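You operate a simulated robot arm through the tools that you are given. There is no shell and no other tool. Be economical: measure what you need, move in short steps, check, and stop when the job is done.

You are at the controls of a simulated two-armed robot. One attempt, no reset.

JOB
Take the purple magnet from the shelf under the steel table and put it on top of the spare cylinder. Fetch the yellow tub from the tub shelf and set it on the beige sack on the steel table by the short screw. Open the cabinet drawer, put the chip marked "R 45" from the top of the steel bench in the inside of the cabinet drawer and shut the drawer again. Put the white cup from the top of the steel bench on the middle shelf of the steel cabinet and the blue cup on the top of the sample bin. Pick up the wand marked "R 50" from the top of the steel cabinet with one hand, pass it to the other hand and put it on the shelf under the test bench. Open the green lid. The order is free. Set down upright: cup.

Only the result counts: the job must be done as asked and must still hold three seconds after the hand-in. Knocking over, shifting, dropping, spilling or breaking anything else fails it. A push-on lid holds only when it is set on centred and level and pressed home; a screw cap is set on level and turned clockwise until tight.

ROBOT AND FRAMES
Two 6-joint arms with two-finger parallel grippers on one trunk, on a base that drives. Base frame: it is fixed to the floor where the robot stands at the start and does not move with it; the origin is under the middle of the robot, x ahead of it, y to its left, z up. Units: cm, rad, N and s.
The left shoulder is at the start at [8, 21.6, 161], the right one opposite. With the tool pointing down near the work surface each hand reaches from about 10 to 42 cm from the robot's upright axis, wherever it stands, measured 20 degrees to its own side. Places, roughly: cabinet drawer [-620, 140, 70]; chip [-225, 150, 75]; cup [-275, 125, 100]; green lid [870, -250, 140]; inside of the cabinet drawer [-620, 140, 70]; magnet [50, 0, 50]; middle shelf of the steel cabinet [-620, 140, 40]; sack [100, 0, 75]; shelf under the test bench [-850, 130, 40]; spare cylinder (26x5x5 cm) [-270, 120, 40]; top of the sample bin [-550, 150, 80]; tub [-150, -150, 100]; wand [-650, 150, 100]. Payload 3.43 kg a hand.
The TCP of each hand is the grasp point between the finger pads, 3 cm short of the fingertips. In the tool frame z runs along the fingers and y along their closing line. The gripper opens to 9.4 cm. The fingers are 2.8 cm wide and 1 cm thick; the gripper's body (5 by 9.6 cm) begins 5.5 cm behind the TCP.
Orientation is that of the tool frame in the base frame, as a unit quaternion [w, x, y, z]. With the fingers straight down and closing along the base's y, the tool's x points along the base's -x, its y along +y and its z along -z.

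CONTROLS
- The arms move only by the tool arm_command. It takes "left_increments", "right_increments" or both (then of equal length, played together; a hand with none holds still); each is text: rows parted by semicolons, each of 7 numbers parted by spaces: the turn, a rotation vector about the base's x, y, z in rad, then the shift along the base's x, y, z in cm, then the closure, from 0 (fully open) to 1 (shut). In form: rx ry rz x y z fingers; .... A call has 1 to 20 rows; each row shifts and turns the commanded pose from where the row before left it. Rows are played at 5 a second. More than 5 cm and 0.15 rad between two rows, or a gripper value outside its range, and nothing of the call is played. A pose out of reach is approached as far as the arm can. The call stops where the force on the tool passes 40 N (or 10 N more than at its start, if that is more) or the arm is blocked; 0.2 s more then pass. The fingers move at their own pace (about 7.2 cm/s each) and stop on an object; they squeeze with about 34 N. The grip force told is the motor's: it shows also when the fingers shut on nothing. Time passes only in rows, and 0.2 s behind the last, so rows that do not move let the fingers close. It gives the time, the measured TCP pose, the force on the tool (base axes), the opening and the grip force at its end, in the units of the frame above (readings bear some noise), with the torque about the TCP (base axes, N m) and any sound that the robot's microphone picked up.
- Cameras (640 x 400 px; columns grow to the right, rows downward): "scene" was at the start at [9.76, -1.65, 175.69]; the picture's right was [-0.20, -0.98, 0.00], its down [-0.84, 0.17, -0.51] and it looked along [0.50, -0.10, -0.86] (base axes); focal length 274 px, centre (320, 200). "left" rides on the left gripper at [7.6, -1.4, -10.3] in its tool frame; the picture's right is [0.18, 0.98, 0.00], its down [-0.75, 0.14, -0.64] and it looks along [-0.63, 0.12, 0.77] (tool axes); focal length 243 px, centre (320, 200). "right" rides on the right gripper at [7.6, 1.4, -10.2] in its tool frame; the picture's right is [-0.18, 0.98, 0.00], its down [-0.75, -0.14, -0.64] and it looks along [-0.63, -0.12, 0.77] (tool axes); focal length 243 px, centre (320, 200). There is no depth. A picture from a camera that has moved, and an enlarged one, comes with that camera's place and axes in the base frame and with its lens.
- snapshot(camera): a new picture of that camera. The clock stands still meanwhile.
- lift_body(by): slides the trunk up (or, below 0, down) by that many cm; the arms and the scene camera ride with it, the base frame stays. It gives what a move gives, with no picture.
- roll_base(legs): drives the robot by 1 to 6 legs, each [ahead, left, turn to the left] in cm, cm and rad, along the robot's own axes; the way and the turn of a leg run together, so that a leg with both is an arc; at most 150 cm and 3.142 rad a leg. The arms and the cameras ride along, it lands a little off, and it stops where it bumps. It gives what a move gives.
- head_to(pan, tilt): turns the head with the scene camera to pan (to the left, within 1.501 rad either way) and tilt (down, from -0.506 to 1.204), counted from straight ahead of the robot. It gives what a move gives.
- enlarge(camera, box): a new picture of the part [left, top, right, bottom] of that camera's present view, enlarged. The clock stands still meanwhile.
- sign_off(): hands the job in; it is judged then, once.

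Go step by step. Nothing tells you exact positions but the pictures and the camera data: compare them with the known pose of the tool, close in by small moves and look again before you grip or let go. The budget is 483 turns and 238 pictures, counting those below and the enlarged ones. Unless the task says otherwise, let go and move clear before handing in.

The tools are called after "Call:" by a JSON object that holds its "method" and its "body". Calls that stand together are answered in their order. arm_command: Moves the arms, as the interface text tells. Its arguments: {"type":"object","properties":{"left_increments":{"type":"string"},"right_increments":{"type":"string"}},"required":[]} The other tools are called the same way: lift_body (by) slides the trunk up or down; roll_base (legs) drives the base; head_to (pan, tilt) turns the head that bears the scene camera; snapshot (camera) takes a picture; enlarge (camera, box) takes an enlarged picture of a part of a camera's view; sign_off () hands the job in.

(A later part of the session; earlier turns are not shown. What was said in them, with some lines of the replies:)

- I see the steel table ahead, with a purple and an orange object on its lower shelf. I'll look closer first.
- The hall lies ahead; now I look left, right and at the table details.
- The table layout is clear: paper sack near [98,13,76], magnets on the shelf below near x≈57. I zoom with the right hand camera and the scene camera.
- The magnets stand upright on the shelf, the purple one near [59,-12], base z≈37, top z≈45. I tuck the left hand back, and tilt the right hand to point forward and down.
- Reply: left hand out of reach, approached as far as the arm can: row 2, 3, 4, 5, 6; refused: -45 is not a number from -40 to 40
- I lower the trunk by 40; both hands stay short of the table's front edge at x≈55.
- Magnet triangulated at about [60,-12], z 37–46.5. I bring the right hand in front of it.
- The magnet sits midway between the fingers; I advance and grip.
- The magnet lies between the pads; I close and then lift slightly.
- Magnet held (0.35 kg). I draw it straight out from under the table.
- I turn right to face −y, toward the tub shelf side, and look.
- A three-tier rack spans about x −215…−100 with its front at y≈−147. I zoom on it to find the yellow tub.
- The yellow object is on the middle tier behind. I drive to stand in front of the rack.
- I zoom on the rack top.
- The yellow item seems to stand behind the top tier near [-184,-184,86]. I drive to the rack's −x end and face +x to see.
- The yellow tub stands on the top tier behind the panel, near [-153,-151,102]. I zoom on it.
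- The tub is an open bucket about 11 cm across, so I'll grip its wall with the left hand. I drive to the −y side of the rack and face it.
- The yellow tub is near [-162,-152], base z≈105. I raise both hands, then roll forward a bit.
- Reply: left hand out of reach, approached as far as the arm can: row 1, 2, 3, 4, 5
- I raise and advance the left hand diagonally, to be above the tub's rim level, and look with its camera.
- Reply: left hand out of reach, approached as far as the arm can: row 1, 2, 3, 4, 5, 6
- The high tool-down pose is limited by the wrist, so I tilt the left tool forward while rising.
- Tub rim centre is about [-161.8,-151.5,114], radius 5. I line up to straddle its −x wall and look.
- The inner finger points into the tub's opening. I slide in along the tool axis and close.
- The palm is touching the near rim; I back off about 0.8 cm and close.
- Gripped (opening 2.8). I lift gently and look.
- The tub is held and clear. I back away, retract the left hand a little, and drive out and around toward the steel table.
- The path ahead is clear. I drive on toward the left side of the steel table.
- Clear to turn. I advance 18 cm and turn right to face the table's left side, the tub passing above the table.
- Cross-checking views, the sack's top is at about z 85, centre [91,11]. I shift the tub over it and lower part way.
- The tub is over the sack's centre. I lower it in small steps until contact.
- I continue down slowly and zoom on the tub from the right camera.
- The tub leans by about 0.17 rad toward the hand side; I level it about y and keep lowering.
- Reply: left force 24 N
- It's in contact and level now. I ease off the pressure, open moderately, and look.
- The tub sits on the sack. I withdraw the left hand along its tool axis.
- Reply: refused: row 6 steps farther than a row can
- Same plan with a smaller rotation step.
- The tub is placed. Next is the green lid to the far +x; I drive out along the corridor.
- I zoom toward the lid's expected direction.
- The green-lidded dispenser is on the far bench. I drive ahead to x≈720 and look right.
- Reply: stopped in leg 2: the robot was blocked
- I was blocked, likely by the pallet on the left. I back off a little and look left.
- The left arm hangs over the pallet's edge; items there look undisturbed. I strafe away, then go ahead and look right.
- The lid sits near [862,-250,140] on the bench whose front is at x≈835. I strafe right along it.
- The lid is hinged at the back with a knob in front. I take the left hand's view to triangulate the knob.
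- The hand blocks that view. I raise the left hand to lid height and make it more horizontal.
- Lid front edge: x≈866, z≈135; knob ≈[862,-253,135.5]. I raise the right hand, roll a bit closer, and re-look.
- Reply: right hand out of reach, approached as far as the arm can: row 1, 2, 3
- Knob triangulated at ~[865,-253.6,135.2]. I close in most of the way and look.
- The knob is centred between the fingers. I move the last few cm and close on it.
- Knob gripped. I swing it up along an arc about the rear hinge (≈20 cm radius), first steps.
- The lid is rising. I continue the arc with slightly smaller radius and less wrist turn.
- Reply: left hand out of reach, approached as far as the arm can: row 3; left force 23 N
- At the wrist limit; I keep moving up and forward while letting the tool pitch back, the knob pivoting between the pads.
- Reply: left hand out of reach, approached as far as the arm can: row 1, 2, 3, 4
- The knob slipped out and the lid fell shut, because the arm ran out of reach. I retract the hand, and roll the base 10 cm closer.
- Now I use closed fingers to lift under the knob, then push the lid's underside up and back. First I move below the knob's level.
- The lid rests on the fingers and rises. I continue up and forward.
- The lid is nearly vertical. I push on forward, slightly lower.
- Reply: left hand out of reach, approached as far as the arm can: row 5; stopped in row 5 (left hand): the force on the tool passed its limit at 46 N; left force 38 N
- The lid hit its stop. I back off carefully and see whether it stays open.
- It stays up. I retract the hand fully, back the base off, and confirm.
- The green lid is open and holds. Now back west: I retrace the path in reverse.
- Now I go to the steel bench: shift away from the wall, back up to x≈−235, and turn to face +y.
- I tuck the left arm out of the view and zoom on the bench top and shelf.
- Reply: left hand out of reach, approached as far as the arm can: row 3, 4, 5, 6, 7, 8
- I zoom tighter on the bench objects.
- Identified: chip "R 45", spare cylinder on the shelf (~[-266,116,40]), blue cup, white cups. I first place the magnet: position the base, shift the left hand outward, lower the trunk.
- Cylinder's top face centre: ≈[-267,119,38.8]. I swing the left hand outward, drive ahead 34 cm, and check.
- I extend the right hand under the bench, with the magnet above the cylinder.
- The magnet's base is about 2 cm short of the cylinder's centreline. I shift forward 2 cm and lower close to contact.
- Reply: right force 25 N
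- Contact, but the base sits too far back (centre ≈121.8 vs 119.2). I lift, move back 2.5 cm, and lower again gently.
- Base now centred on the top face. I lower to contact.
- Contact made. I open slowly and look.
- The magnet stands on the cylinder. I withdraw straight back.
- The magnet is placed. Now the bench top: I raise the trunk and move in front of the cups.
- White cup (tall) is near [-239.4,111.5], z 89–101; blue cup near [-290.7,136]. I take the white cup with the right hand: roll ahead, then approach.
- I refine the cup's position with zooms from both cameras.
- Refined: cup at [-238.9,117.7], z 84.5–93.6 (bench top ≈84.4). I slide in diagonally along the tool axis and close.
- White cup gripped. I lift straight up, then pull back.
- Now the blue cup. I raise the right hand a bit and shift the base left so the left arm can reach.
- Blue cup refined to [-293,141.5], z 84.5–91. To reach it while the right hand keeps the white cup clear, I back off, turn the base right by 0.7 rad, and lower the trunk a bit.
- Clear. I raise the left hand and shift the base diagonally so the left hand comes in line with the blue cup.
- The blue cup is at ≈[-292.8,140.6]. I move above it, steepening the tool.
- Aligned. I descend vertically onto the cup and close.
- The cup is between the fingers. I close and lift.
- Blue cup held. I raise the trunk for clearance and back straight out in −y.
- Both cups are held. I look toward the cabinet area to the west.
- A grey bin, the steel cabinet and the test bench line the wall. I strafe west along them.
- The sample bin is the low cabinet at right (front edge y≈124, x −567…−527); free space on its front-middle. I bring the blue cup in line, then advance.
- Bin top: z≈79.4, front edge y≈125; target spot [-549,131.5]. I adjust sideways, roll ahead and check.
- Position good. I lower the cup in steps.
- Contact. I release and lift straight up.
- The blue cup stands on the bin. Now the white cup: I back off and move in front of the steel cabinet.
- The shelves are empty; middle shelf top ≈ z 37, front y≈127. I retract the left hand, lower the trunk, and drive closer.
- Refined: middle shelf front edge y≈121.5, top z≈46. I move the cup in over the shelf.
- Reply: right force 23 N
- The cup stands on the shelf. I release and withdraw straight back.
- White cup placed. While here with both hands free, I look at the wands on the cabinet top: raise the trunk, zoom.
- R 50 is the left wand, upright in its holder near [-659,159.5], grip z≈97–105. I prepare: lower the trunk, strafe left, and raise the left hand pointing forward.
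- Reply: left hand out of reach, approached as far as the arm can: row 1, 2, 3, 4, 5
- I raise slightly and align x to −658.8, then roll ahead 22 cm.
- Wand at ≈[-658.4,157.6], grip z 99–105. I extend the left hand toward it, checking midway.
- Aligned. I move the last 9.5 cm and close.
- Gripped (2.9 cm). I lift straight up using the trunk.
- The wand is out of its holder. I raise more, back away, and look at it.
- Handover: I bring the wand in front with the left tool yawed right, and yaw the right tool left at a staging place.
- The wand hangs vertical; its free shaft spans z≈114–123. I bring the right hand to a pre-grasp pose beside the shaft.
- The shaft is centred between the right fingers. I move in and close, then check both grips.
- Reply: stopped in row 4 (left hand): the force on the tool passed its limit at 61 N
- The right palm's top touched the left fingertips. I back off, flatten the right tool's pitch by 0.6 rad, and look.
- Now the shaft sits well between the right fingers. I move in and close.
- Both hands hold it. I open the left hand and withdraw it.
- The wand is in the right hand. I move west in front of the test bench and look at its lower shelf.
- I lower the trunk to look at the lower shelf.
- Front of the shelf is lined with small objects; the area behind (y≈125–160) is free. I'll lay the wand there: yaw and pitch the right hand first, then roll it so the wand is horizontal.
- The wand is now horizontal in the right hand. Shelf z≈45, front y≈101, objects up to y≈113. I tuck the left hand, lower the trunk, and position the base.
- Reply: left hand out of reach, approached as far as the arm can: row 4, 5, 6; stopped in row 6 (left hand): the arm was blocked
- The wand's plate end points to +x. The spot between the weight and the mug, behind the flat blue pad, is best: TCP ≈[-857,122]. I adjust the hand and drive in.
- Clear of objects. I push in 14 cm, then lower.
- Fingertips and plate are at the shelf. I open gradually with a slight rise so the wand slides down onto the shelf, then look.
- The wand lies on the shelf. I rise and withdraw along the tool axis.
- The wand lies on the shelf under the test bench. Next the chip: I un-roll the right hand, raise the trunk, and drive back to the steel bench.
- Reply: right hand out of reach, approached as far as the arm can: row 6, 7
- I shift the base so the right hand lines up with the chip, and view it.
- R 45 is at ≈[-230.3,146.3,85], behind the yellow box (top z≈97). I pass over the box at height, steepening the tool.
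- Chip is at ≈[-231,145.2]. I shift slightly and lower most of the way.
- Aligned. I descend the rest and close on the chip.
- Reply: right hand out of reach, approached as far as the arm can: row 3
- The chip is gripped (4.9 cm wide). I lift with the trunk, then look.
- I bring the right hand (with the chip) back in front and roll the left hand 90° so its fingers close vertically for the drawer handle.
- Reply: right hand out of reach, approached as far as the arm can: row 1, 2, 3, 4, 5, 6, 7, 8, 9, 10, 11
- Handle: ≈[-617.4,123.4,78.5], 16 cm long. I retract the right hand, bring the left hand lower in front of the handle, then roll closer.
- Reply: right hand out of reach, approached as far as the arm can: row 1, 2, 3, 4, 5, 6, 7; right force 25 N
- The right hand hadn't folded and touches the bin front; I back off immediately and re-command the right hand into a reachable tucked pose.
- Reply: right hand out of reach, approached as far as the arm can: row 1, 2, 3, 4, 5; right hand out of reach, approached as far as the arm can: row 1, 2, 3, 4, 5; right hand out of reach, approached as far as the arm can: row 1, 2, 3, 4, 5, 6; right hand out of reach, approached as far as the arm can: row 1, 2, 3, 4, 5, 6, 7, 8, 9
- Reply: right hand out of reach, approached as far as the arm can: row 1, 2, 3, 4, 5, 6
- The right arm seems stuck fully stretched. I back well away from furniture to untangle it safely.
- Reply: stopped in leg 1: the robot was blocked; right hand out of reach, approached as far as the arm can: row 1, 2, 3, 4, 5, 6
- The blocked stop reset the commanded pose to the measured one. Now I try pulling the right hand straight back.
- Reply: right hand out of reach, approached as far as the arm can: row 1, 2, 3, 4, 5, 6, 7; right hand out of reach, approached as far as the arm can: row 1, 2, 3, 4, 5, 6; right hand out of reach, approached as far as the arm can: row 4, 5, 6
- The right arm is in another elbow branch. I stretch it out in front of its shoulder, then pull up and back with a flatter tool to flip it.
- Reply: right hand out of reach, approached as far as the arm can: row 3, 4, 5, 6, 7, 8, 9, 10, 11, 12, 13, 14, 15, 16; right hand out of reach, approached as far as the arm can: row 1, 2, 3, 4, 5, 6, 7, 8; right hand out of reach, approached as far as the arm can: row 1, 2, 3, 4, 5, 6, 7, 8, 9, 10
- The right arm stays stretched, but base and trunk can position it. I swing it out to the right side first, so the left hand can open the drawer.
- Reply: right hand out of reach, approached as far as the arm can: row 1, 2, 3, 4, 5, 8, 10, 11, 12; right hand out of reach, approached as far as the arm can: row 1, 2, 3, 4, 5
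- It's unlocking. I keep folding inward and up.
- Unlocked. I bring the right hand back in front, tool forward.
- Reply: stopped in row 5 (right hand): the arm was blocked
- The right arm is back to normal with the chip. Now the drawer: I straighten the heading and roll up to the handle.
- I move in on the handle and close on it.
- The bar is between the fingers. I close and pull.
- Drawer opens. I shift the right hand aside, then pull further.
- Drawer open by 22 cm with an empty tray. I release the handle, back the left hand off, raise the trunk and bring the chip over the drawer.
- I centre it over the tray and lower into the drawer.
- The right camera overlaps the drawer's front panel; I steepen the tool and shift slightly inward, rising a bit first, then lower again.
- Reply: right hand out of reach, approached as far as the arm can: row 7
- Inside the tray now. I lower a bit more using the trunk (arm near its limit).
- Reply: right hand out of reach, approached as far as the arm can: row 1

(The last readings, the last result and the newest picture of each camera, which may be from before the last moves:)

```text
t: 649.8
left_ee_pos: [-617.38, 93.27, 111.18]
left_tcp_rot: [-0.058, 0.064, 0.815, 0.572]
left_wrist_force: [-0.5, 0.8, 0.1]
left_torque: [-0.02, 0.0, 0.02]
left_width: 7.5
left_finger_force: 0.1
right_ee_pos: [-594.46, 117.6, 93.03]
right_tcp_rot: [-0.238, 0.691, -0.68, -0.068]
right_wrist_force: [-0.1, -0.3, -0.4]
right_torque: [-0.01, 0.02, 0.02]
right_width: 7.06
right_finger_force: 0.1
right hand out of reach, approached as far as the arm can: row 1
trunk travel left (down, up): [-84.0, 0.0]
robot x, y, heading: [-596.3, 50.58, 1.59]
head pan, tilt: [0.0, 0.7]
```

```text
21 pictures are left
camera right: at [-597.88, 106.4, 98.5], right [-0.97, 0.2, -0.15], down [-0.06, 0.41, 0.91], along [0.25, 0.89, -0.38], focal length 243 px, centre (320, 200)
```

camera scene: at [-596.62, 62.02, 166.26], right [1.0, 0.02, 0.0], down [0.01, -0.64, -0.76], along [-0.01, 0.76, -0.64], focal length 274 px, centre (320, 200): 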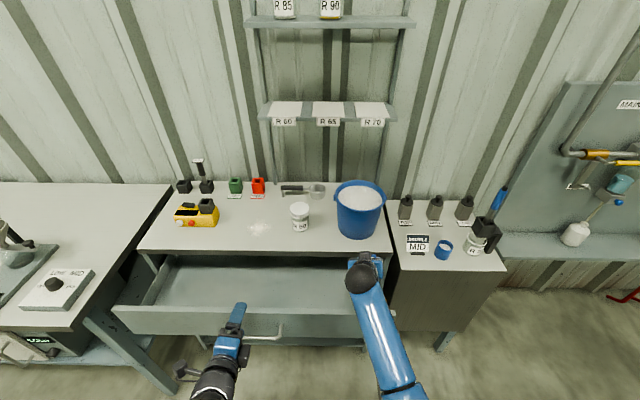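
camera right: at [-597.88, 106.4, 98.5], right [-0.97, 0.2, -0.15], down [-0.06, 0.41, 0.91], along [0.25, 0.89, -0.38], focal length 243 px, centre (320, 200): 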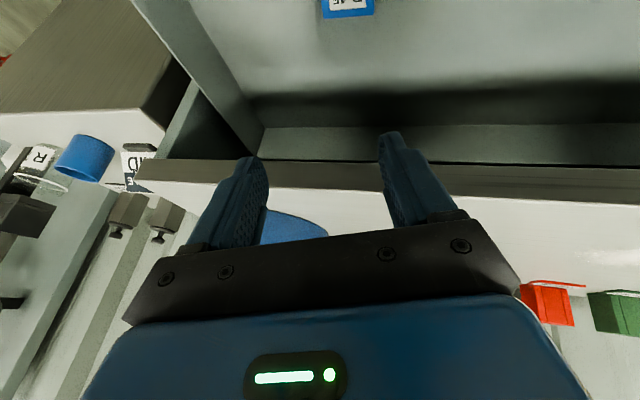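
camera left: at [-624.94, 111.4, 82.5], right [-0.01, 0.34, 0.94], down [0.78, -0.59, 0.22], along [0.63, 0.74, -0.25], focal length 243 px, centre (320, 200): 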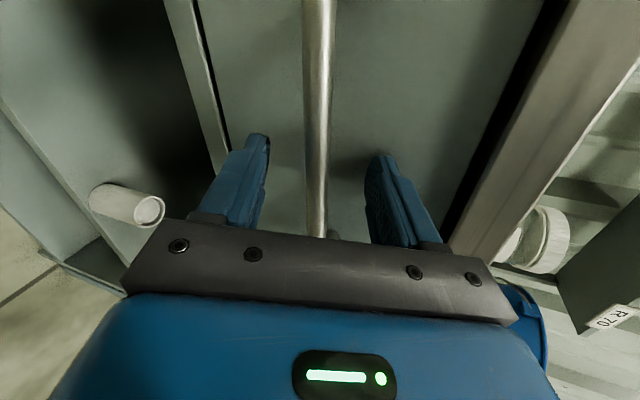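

The chip lies in the tray. I back off with the base, then fold the right arm and extend the left arm (closed) for pushing.

Call:
{"method": "roll_base", "body": {"legs": [[-42, 0, -0.018]]}}

Call:
{"method": "arm_command", "body": {"left_increments": "0 0 0 0 3.5 0 1;0 0 0 0 3.5 0 1;0 0 0 0 3.5 0 1;0 0 0 0 3.5 0 1;0 0 0 0 3.5 0 1;0 0 0 0 3.5 0 1;0 0 0 0 3.5 0 1;0 0 0 0 3.5 0 1", "right_increments": "0.08 0 0 0 -2.5 1 0;0.08 0 0 0 -2.5 1 0;0.08 0 0 0 -2.5 1 0;0.08 0 0 0 -2.5 1 0;0.08 0 0 0 -2.5 1 0;0 0 0 1 -2.5 0 0;0 0 0 1 -2.5 0 0;0 0 0 1 -2.5 0 0"}}

Call:
{"method": "enlarge", "body": {"camera": "scene", "box": [120, 160, 440, 360]}}

```text
t: 652.4
left_ee_pos: [-616.26, 52.11, 111.08]
left_tcp_rot: [-0.053, 0.071, 0.815, 0.572]
left_wrist_force: [-0.5, -0.4, -0.9]
left_torque: [0.01, 0.0, 0.03]
left_width: 7.52
left_finger_force: 0.0
right_ee_pos: [-593.01, 75.99, 92.83]
right_tcp_rot: [0.238, -0.685, 0.686, 0.065]
right_wrist_force: [0.0, 0.0, -0.7]
right_torque: [0.02, 0.03, 0.01]
right_width: 7.06
right_finger_force: 0.1
trunk travel left (down, up): [-84.0, 0.0]
robot x, y, heading: [-596.53, 9.13, 1.568]
head pan, tilt: [0.0, 0.7]
```

```text
t: 654.2
left_ee_pos: [-616.37, 79.94, 111.14]
left_tcp_rot: [-0.053, 0.071, 0.814, 0.574]
left_wrist_force: [0.0, -0.1, 0.0]
left_torque: [0.02, -0.02, 0.0]
left_width: 0.0
left_finger_force: 32.6
right_ee_pos: [-590.09, 55.62, 97.85]
right_tcp_rot: [0.369, -0.624, 0.658, 0.202]
right_wrist_force: [0.2, 0.8, -0.5]
right_torque: [-0.01, 0.04, 0.0]
right_width: 9.4
right_finger_force: 0.0
trunk travel left (down, up): [-84.0, 0.0]
robot x, y, heading: [-596.23, 8.91, 1.573]
head pan, tilt: [0.0, 0.7]
```

```text
2.00 times, centred on (280, 260) of scene
camera zoom: at [-595.83, 20.17, 178.26], right [1.0, 0.0, 0.0], down [0.0, -0.64, -0.76], along [0.0, 0.76, -0.64], focal length 548 px, centre (400, 80)
```

zoom: 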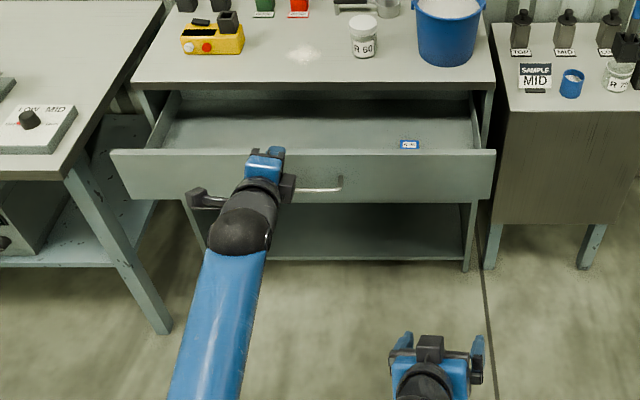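

The chip "R 45" is in the drawer. I lower the trunk so the closed left hand meets the drawer front above the handle, and push it shut with the base.

Call:
{"method": "lift_body", "body": {"by": -27}}

Call:
{"method": "roll_base", "body": {"legs": [[19, 0, 0]]}}

Call:
{"method": "snapshot", "body": {"camera": "left"}}

```text
t: 657.0
left_ee_pos: [-616.35, 79.88, 84.2]
left_tcp_rot: [-0.054, 0.071, 0.815, 0.573]
left_wrist_force: [0.1, -0.6, -0.3]
left_torque: [0.02, 0.0, 0.02]
left_width: 0.0
left_finger_force: 33.7
right_ee_pos: [-590.11, 55.62, 71.04]
right_tcp_rot: [0.37, -0.623, 0.659, 0.201]
right_wrist_force: [-0.1, 0.6, -0.8]
right_torque: [-0.01, -0.02, -0.02]
right_width: 9.37
right_finger_force: 0.1
trunk travel left (down, up): [-57.0, 27.0]
robot x, y, heading: [-595.94, 8.62, 1.569]
head pan, tilt: [0.0, 0.7]
```

```text
t: 658.5
left_ee_pos: [-616.44, 98.29, 84.28]
left_tcp_rot: [-0.054, 0.071, 0.814, 0.574]
left_wrist_force: [0.1, 0.3, -0.6]
left_torque: [0.01, -0.01, 0.04]
left_width: 0.0
left_finger_force: 32.5
right_ee_pos: [-590.21, 74.04, 71.1]
right_tcp_rot: [0.37, -0.623, 0.659, 0.201]
right_wrist_force: [-0.1, -0.2, -0.5]
right_torque: [0.0, 0.0, 0.0]
right_width: 9.4
right_finger_force: 0.1
trunk travel left (down, up): [-57.0, 27.0]
robot x, y, heading: [-596.12, 27.41, 1.575]
head pan, tilt: [0.0, 0.7]
```

```text
19 pictures are left
camera left: at [-624.14, 88.53, 87.59], right [-0.01, 0.34, 0.94], down [0.77, -0.6, 0.22], along [0.64, 0.73, -0.25], focal length 243 px, centre (320, 200)
```

left: 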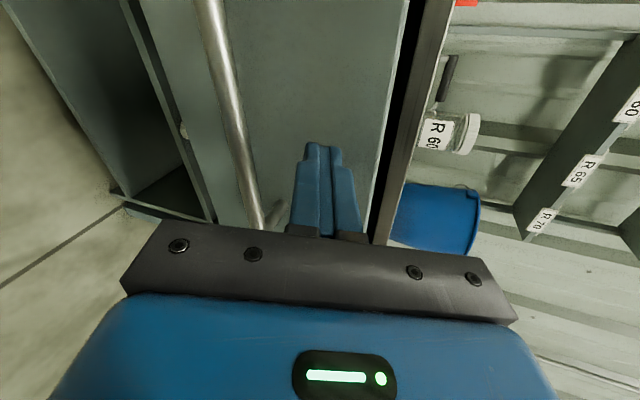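

Fingertips face the drawer front above the handle. I push.

Call:
{"method": "roll_base", "body": {"legs": [[22, 0, 0]]}}

Call:
{"method": "snapshot", "body": {"camera": "scene"}}

```text
t: 660.2
left_ee_pos: [-616.34, 120.35, 84.24]
left_tcp_rot: [-0.054, 0.071, 0.815, 0.573]
left_wrist_force: [-0.1, 0.4, 0.4]
left_torque: [0.02, -0.02, -0.02]
left_width: 0.0
left_finger_force: 33.2
right_ee_pos: [-590.02, 95.96, 70.98]
right_tcp_rot: [0.37, -0.623, 0.66, 0.201]
right_wrist_force: [0.1, 0.3, 0.3]
right_torque: [0.05, 0.01, 0.04]
right_width: 9.4
right_finger_force: 0.0
trunk travel left (down, up): [-57.0, 27.0]
robot x, y, heading: [-595.82, 49.12, 1.569]
head pan, tilt: [0.0, 0.7]
```

```text
18 pictures are left
camera scene: at [-595.9, 60.46, 151.28], right [1.0, 0.0, 0.0], down [0.0, -0.64, -0.77], along [0.0, 0.77, -0.64], focal length 274 px, centre (320, 200)
```

scene: 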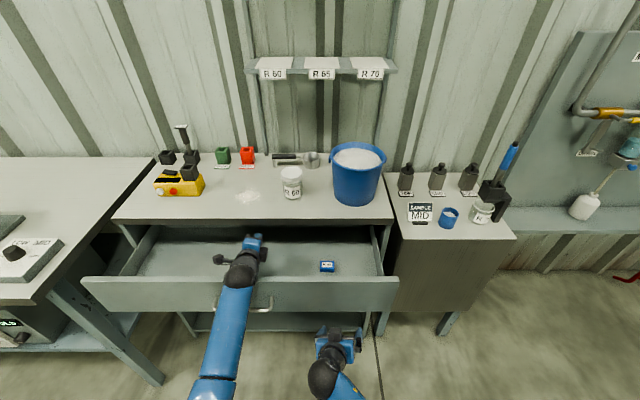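

The hand passed over the panel's top instead. I back out, lower by 10 cm, and push again.

Call:
{"method": "roll_base", "body": {"legs": [[-26, 0, 0]]}}

Call:
{"method": "lift_body", "body": {"by": -10.5}}

Call:
{"method": "roll_base", "body": {"legs": [[8, 0, 0]]}}

Call:
{"method": "snapshot", "body": {"camera": "left"}}

```text
t: 662.1
left_ee_pos: [-616.05, 94.58, 84.06]
left_tcp_rot: [-0.052, 0.073, 0.815, 0.573]
left_wrist_force: [0.2, -0.8, 0.6]
left_torque: [0.0, -0.01, -0.02]
left_width: 0.0
left_finger_force: 32.6
right_ee_pos: [-589.93, 70.04, 71.07]
right_tcp_rot: [0.37, -0.622, 0.661, 0.199]
right_wrist_force: [-0.4, -0.2, -1.0]
right_torque: [-0.02, 0.01, -0.02]
right_width: 9.39
right_finger_force: 0.1
trunk travel left (down, up): [-57.0, 27.0]
robot x, y, heading: [-595.91, 23.23, 1.566]
head pan, tilt: [0.0, 0.7]
```

```text
t: 663.4
left_ee_pos: [-616.23, 94.48, 73.61]
left_tcp_rot: [-0.052, 0.073, 0.815, 0.573]
left_wrist_force: [-0.5, -0.2, -0.3]
left_torque: [0.01, -0.01, 0.0]
left_width: 0.01
left_finger_force: 33.1
right_ee_pos: [-589.96, 70.0, 60.49]
right_tcp_rot: [0.37, -0.621, 0.661, 0.201]
right_wrist_force: [-0.3, 0.5, 1.2]
right_torque: [0.01, -0.03, 0.0]
right_width: 9.41
right_finger_force: 0.0
trunk travel left (down, up): [-46.5, 37.5]
robot x, y, heading: [-596.13, 23.36, 1.565]
head pan, tilt: [0.0, 0.7]
```

```text
t: 664.5
left_ee_pos: [-616.13, 102.31, 73.6]
left_tcp_rot: [-0.051, 0.073, 0.814, 0.574]
left_wrist_force: [0.1, 0.1, -0.1]
left_torque: [0.0, -0.02, 0.03]
left_width: 0.0
left_finger_force: 33.0
right_ee_pos: [-589.89, 77.95, 60.49]
right_tcp_rot: [0.37, -0.621, 0.661, 0.199]
right_wrist_force: [0.3, 1.6, -0.8]
right_torque: [-0.01, -0.02, -0.01]
right_width: 9.4
right_finger_force: 0.0
trunk travel left (down, up): [-46.5, 37.5]
robot x, y, heading: [-596.25, 30.87, 1.568]
head pan, tilt: [0.0, 0.7]
```

```text
17 pictures are left
camera left: at [-623.87, 92.52, 76.99], right [-0.01, 0.34, 0.94], down [0.77, -0.6, 0.22], along [0.64, 0.72, -0.26], focal length 243 px, centre (320, 200)
```

left: 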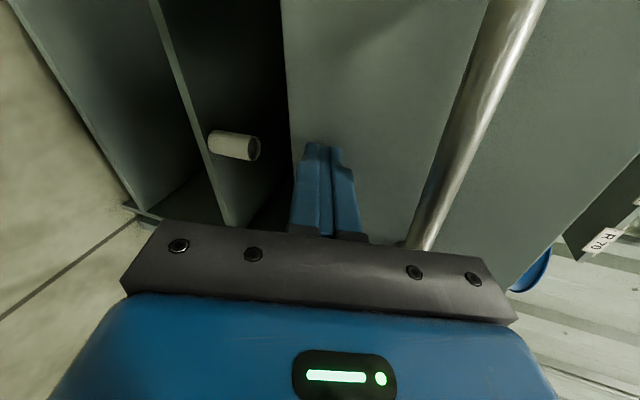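

Call:
{"method": "lift_body", "body": {"by": 1.5}}

Call:
{"method": "roll_base", "body": {"legs": [[14, 0, 0]]}}

Call:
{"method": "snapshot", "body": {"camera": "scene"}}

```text
t: 665.1
left_ee_pos: [-616.1, 102.3, 75.1]
left_tcp_rot: [-0.053, 0.074, 0.815, 0.573]
left_wrist_force: [0.1, -0.4, 0.5]
left_torque: [0.03, 0.01, -0.01]
left_width: 0.0
left_finger_force: 32.9
right_ee_pos: [-589.88, 77.9, 62.0]
right_tcp_rot: [0.37, -0.622, 0.66, 0.2]
right_wrist_force: [0.3, 1.4, -0.5]
right_torque: [-0.01, 0.0, 0.01]
right_width: 9.39
right_finger_force: 0.1
trunk travel left (down, up): [-48.0, 36.0]
robot x, y, heading: [-595.85, 31.33, 1.566]
head pan, tilt: [0.0, 0.7]
```

```text
t: 666.5
left_ee_pos: [-616.32, 116.12, 75.22]
left_tcp_rot: [-0.053, 0.071, 0.814, 0.573]
left_wrist_force: [0.5, 0.6, 0.6]
left_torque: [0.02, 0.0, 0.0]
left_width: 0.0
left_finger_force: 33.3
right_ee_pos: [-590.02, 91.9, 61.9]
right_tcp_rot: [0.37, -0.623, 0.659, 0.201]
right_wrist_force: [0.2, 0.3, 1.1]
right_torque: [0.03, 0.0, 0.0]
right_width: 9.41
right_finger_force: 0.0
trunk travel left (down, up): [-48.0, 36.0]
robot x, y, heading: [-595.82, 44.89, 1.573]
head pan, tilt: [0.0, 0.7]
```

```text
16 pictures are left
camera scene: at [-595.89, 56.44, 142.28], right [1.0, 0.0, 0.0], down [0.0, -0.64, -0.77], along [0.0, 0.77, -0.64], focal length 274 px, centre (320, 200)
```

scene: 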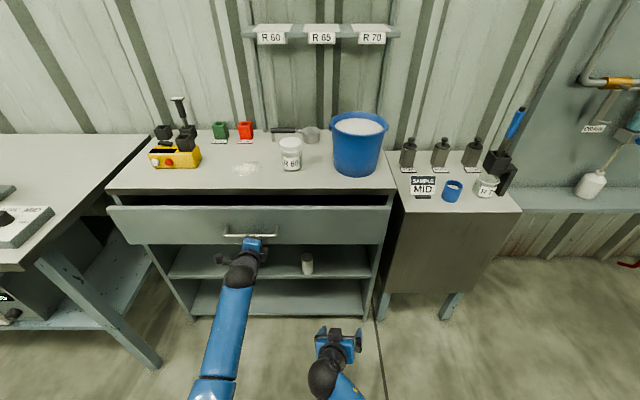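

It's closing. I push on with the base, then with the arm until it's firm.

Call:
{"method": "roll_base", "body": {"legs": [[6, 0, 0]]}}

Call:
{"method": "arm_command", "body": {"left_increments": "0 0 0 0 0.7 0 1;0 0 0 0 0.7 0 1;0 0 0 0 0.7 0 1;0 0 0 0 0.7 0 1;0 0 0 0 0.7 0 1;0 0 0 0 0.7 0 1"}}

Call:
{"method": "snapshot", "body": {"camera": "scene"}}

```text
t: 667.4
left_ee_pos: [-616.28, 122.0, 75.2]
left_tcp_rot: [-0.053, 0.071, 0.814, 0.574]
left_wrist_force: [0.7, 0.7, -0.1]
left_torque: [0.0, -0.05, 0.03]
left_width: 0.0
left_finger_force: 32.1
right_ee_pos: [-590.02, 97.71, 62.04]
right_tcp_rot: [0.369, -0.623, 0.659, 0.201]
right_wrist_force: [0.3, -0.4, -0.4]
right_torque: [0.0, 0.01, 0.04]
right_width: 9.39
right_finger_force: 0.0
trunk travel left (down, up): [-48.0, 36.0]
robot x, y, heading: [-596.31, 51.04, 1.576]
head pan, tilt: [0.0, 0.7]
```

```text
t: 668.5
left_ee_pos: [-616.42, 124.14, 75.08]
left_tcp_rot: [-0.053, 0.072, 0.816, 0.572]
left_wrist_force: [1.5, -24.1, 9.5]
left_torque: [0.32, 0.16, 0.23]
left_width: 0.0
left_finger_force: 33.2
right_ee_pos: [-590.08, 97.49, 62.2]
right_tcp_rot: [0.371, -0.624, 0.658, 0.202]
right_wrist_force: [-1.6, -0.2, 0.9]
right_torque: [0.02, 0.02, -0.02]
right_width: 9.39
right_finger_force: 0.0
trunk travel left (down, up): [-48.0, 36.0]
robot x, y, heading: [-596.4, 50.92, 1.577]
head pan, tilt: [0.0, 0.7]
stopped in row 5 (left hand): the force on the tool passed its limit at 52 N (the readings are from after the stop); the commanded pose is now the measured one
```

```text
15 pictures are left
camera scene: at [-595.79, 61.65, 142.34], right [1.0, 0.0, 0.0], down [0.0, -0.64, -0.77], along [0.0, 0.77, -0.64], focal length 274 px, centre (320, 200)
```

scene: 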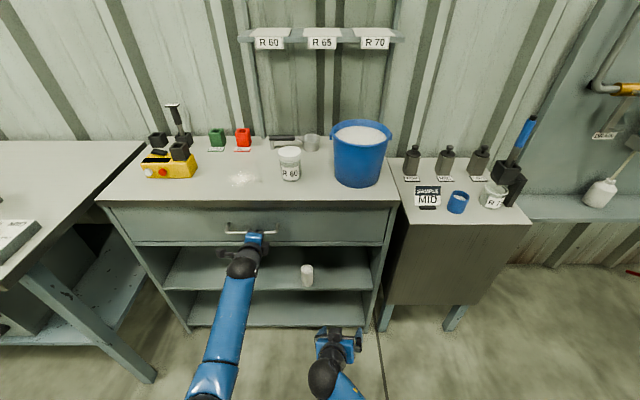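

The drawer is shut firmly. I retreat and take a verifying look.

Call:
{"method": "arm_command", "body": {"left_increments": "0 0 0 0 -1.5 0 1;0 0 0 0 -3 0 1;0 0 0 0 -4 0 1"}}

Call:
{"method": "roll_base", "body": {"legs": [[-35, 0, 0]]}}

Call:
{"method": "lift_body", "body": {"by": 30}}

Call:
{"method": "enlarge", "body": {"camera": "scene", "box": [100, 100, 500, 350]}}

Call:
{"method": "head_to", "body": {"pan": -1.4, "tilt": 0.5}}

Call:
{"method": "snapshot", "body": {"camera": "scene"}}

```text
t: 669.3
left_ee_pos: [-616.54, 116.08, 74.7]
left_tcp_rot: [-0.053, 0.072, 0.817, 0.569]
left_wrist_force: [-1.4, 0.4, 0.6]
left_torque: [-0.03, -0.01, 0.02]
left_width: 0.01
left_finger_force: 32.9
right_ee_pos: [-590.04, 97.61, 62.08]
right_tcp_rot: [0.371, -0.623, 0.659, 0.201]
right_wrist_force: [0.4, -0.2, 0.1]
right_torque: [0.0, 0.0, -0.03]
right_width: 9.38
right_finger_force: 0.1
trunk travel left (down, up): [-48.0, 36.0]
robot x, y, heading: [-595.81, 51.19, 1.57]
head pan, tilt: [0.0, 0.7]
```

```text
t: 671.5
left_ee_pos: [-616.42, 81.62, 74.77]
left_tcp_rot: [-0.053, 0.071, 0.817, 0.57]
left_wrist_force: [-0.3, -0.4, 0.3]
left_torque: [0.0, 0.0, 0.0]
left_width: 0.01
left_finger_force: 32.7
right_ee_pos: [-590.07, 63.16, 61.96]
right_tcp_rot: [0.37, -0.624, 0.659, 0.2]
right_wrist_force: [-1.3, -0.6, -0.2]
right_torque: [0.01, 0.01, 0.03]
right_width: 9.42
right_finger_force: 0.0
trunk travel left (down, up): [-48.0, 36.0]
robot x, y, heading: [-596.11, 16.43, 1.57]
head pan, tilt: [0.0, 0.7]
```

```text
t: 674.5
left_ee_pos: [-616.34, 81.59, 104.69]
left_tcp_rot: [-0.052, 0.072, 0.817, 0.57]
left_wrist_force: [-0.6, 0.5, -0.5]
left_torque: [-0.01, -0.01, -0.02]
left_width: 0.04
left_finger_force: 33.4
right_ee_pos: [-590.07, 63.34, 92.01]
right_tcp_rot: [0.37, -0.624, 0.659, 0.2]
right_wrist_force: [-0.3, 0.2, 0.0]
right_torque: [0.0, -0.01, 0.02]
right_width: 9.43
right_finger_force: 0.1
trunk travel left (down, up): [-78.0, 6.0]
robot x, y, heading: [-596.4, 16.63, 1.572]
head pan, tilt: [0.0, 0.7]
```

```text
1.60 times, centred on (300, 225) of scene
camera zoom: at [-595.88, 27.8, 172.26], right [1.0, 0.0, 0.0], down [0.0, -0.64, -0.76], along [0.0, 0.76, -0.64], focal length 438 px, centre (352, 160)
```

zoom: 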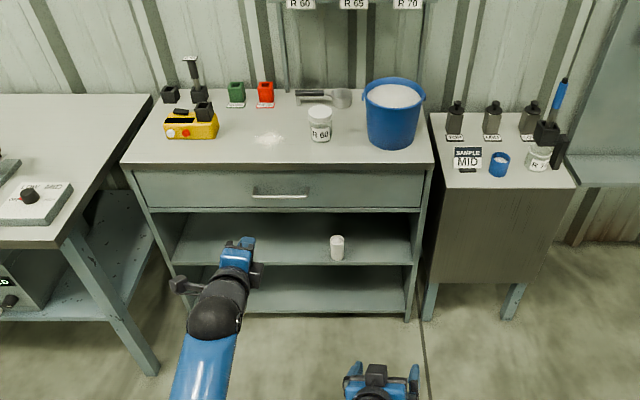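

```text
t: 676.1
left_ee_pos: [-616.39, 81.66, 104.63]
left_tcp_rot: [-0.052, 0.071, 0.817, 0.57]
left_wrist_force: [-0.1, -0.2, -0.5]
left_torque: [0.0, -0.03, -0.01]
left_width: 0.02
left_finger_force: 33.2
right_ee_pos: [-590.07, 63.36, 91.98]
right_tcp_rot: [0.37, -0.623, 0.659, 0.201]
right_wrist_force: [-0.7, 0.3, 0.1]
right_torque: [0.0, 0.01, -0.01]
right_width: 9.42
right_finger_force: 0.0
trunk travel left (down, up): [-78.0, 6.0]
robot x, y, heading: [-596.16, 16.56, 1.57]
head pan, tilt: [-1.4, 0.499]
```

```text
13 pictures are left
camera scene: at [-586.91, 20.86, 174.04], right [0.17, -0.99, 0.0], down [-0.47, -0.08, -0.88], along [0.86, 0.15, -0.48], focal length 274 px, centre (320, 200)
```

scene: 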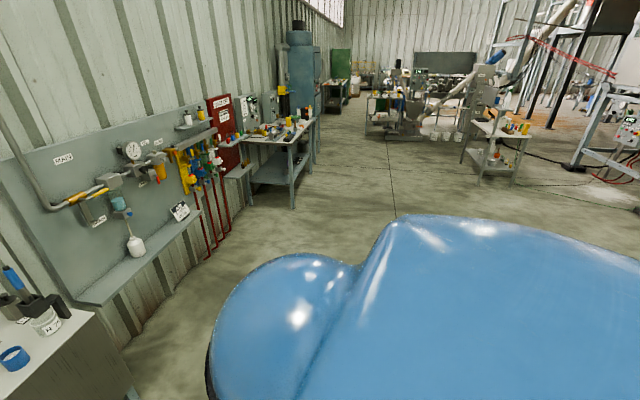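

The drawer is shut with the chip inside, both cups stand upright, and the hands are clear and empty. I hand the job in.

Call:
{"method": "sign_off", "body": {}}

```text
The job is handed in.
```

All the listed tasks were carried out and the job is handed in. Each result looked right when I last saw it; I did not go back to check the magnet, tub, wand and lid at the end.

- **Magnet:** the purple magnet stands upright on the spare cylinder.
- **Tub:** the yellow tub sits on the beige paper sack on the steel table.
- **Chip:** "R 45" is in the cabinet drawer, and the drawer is pushed firmly shut.
- **Cups:** the white cup stands on the middle shelf of the steel cabinet, about 2 cm behind its front edge. The blue cup stands on the sample bin.
- **Wand:** "R 50" was passed from the left hand to the right and lies on the shelf under the test bench.
- **Green lid:** it is open and held upright on its own. It fell shut once on the first try.

**Contacts that could count against it:**
- The base was stopped twice: once near a pallet, where nothing looked disturbed, and once reversing, probably against the vacuum behind. I never checked that one.
- The right hand briefly pressed the sample bin's front at about 25 N; what stands on the bin looked unmoved.
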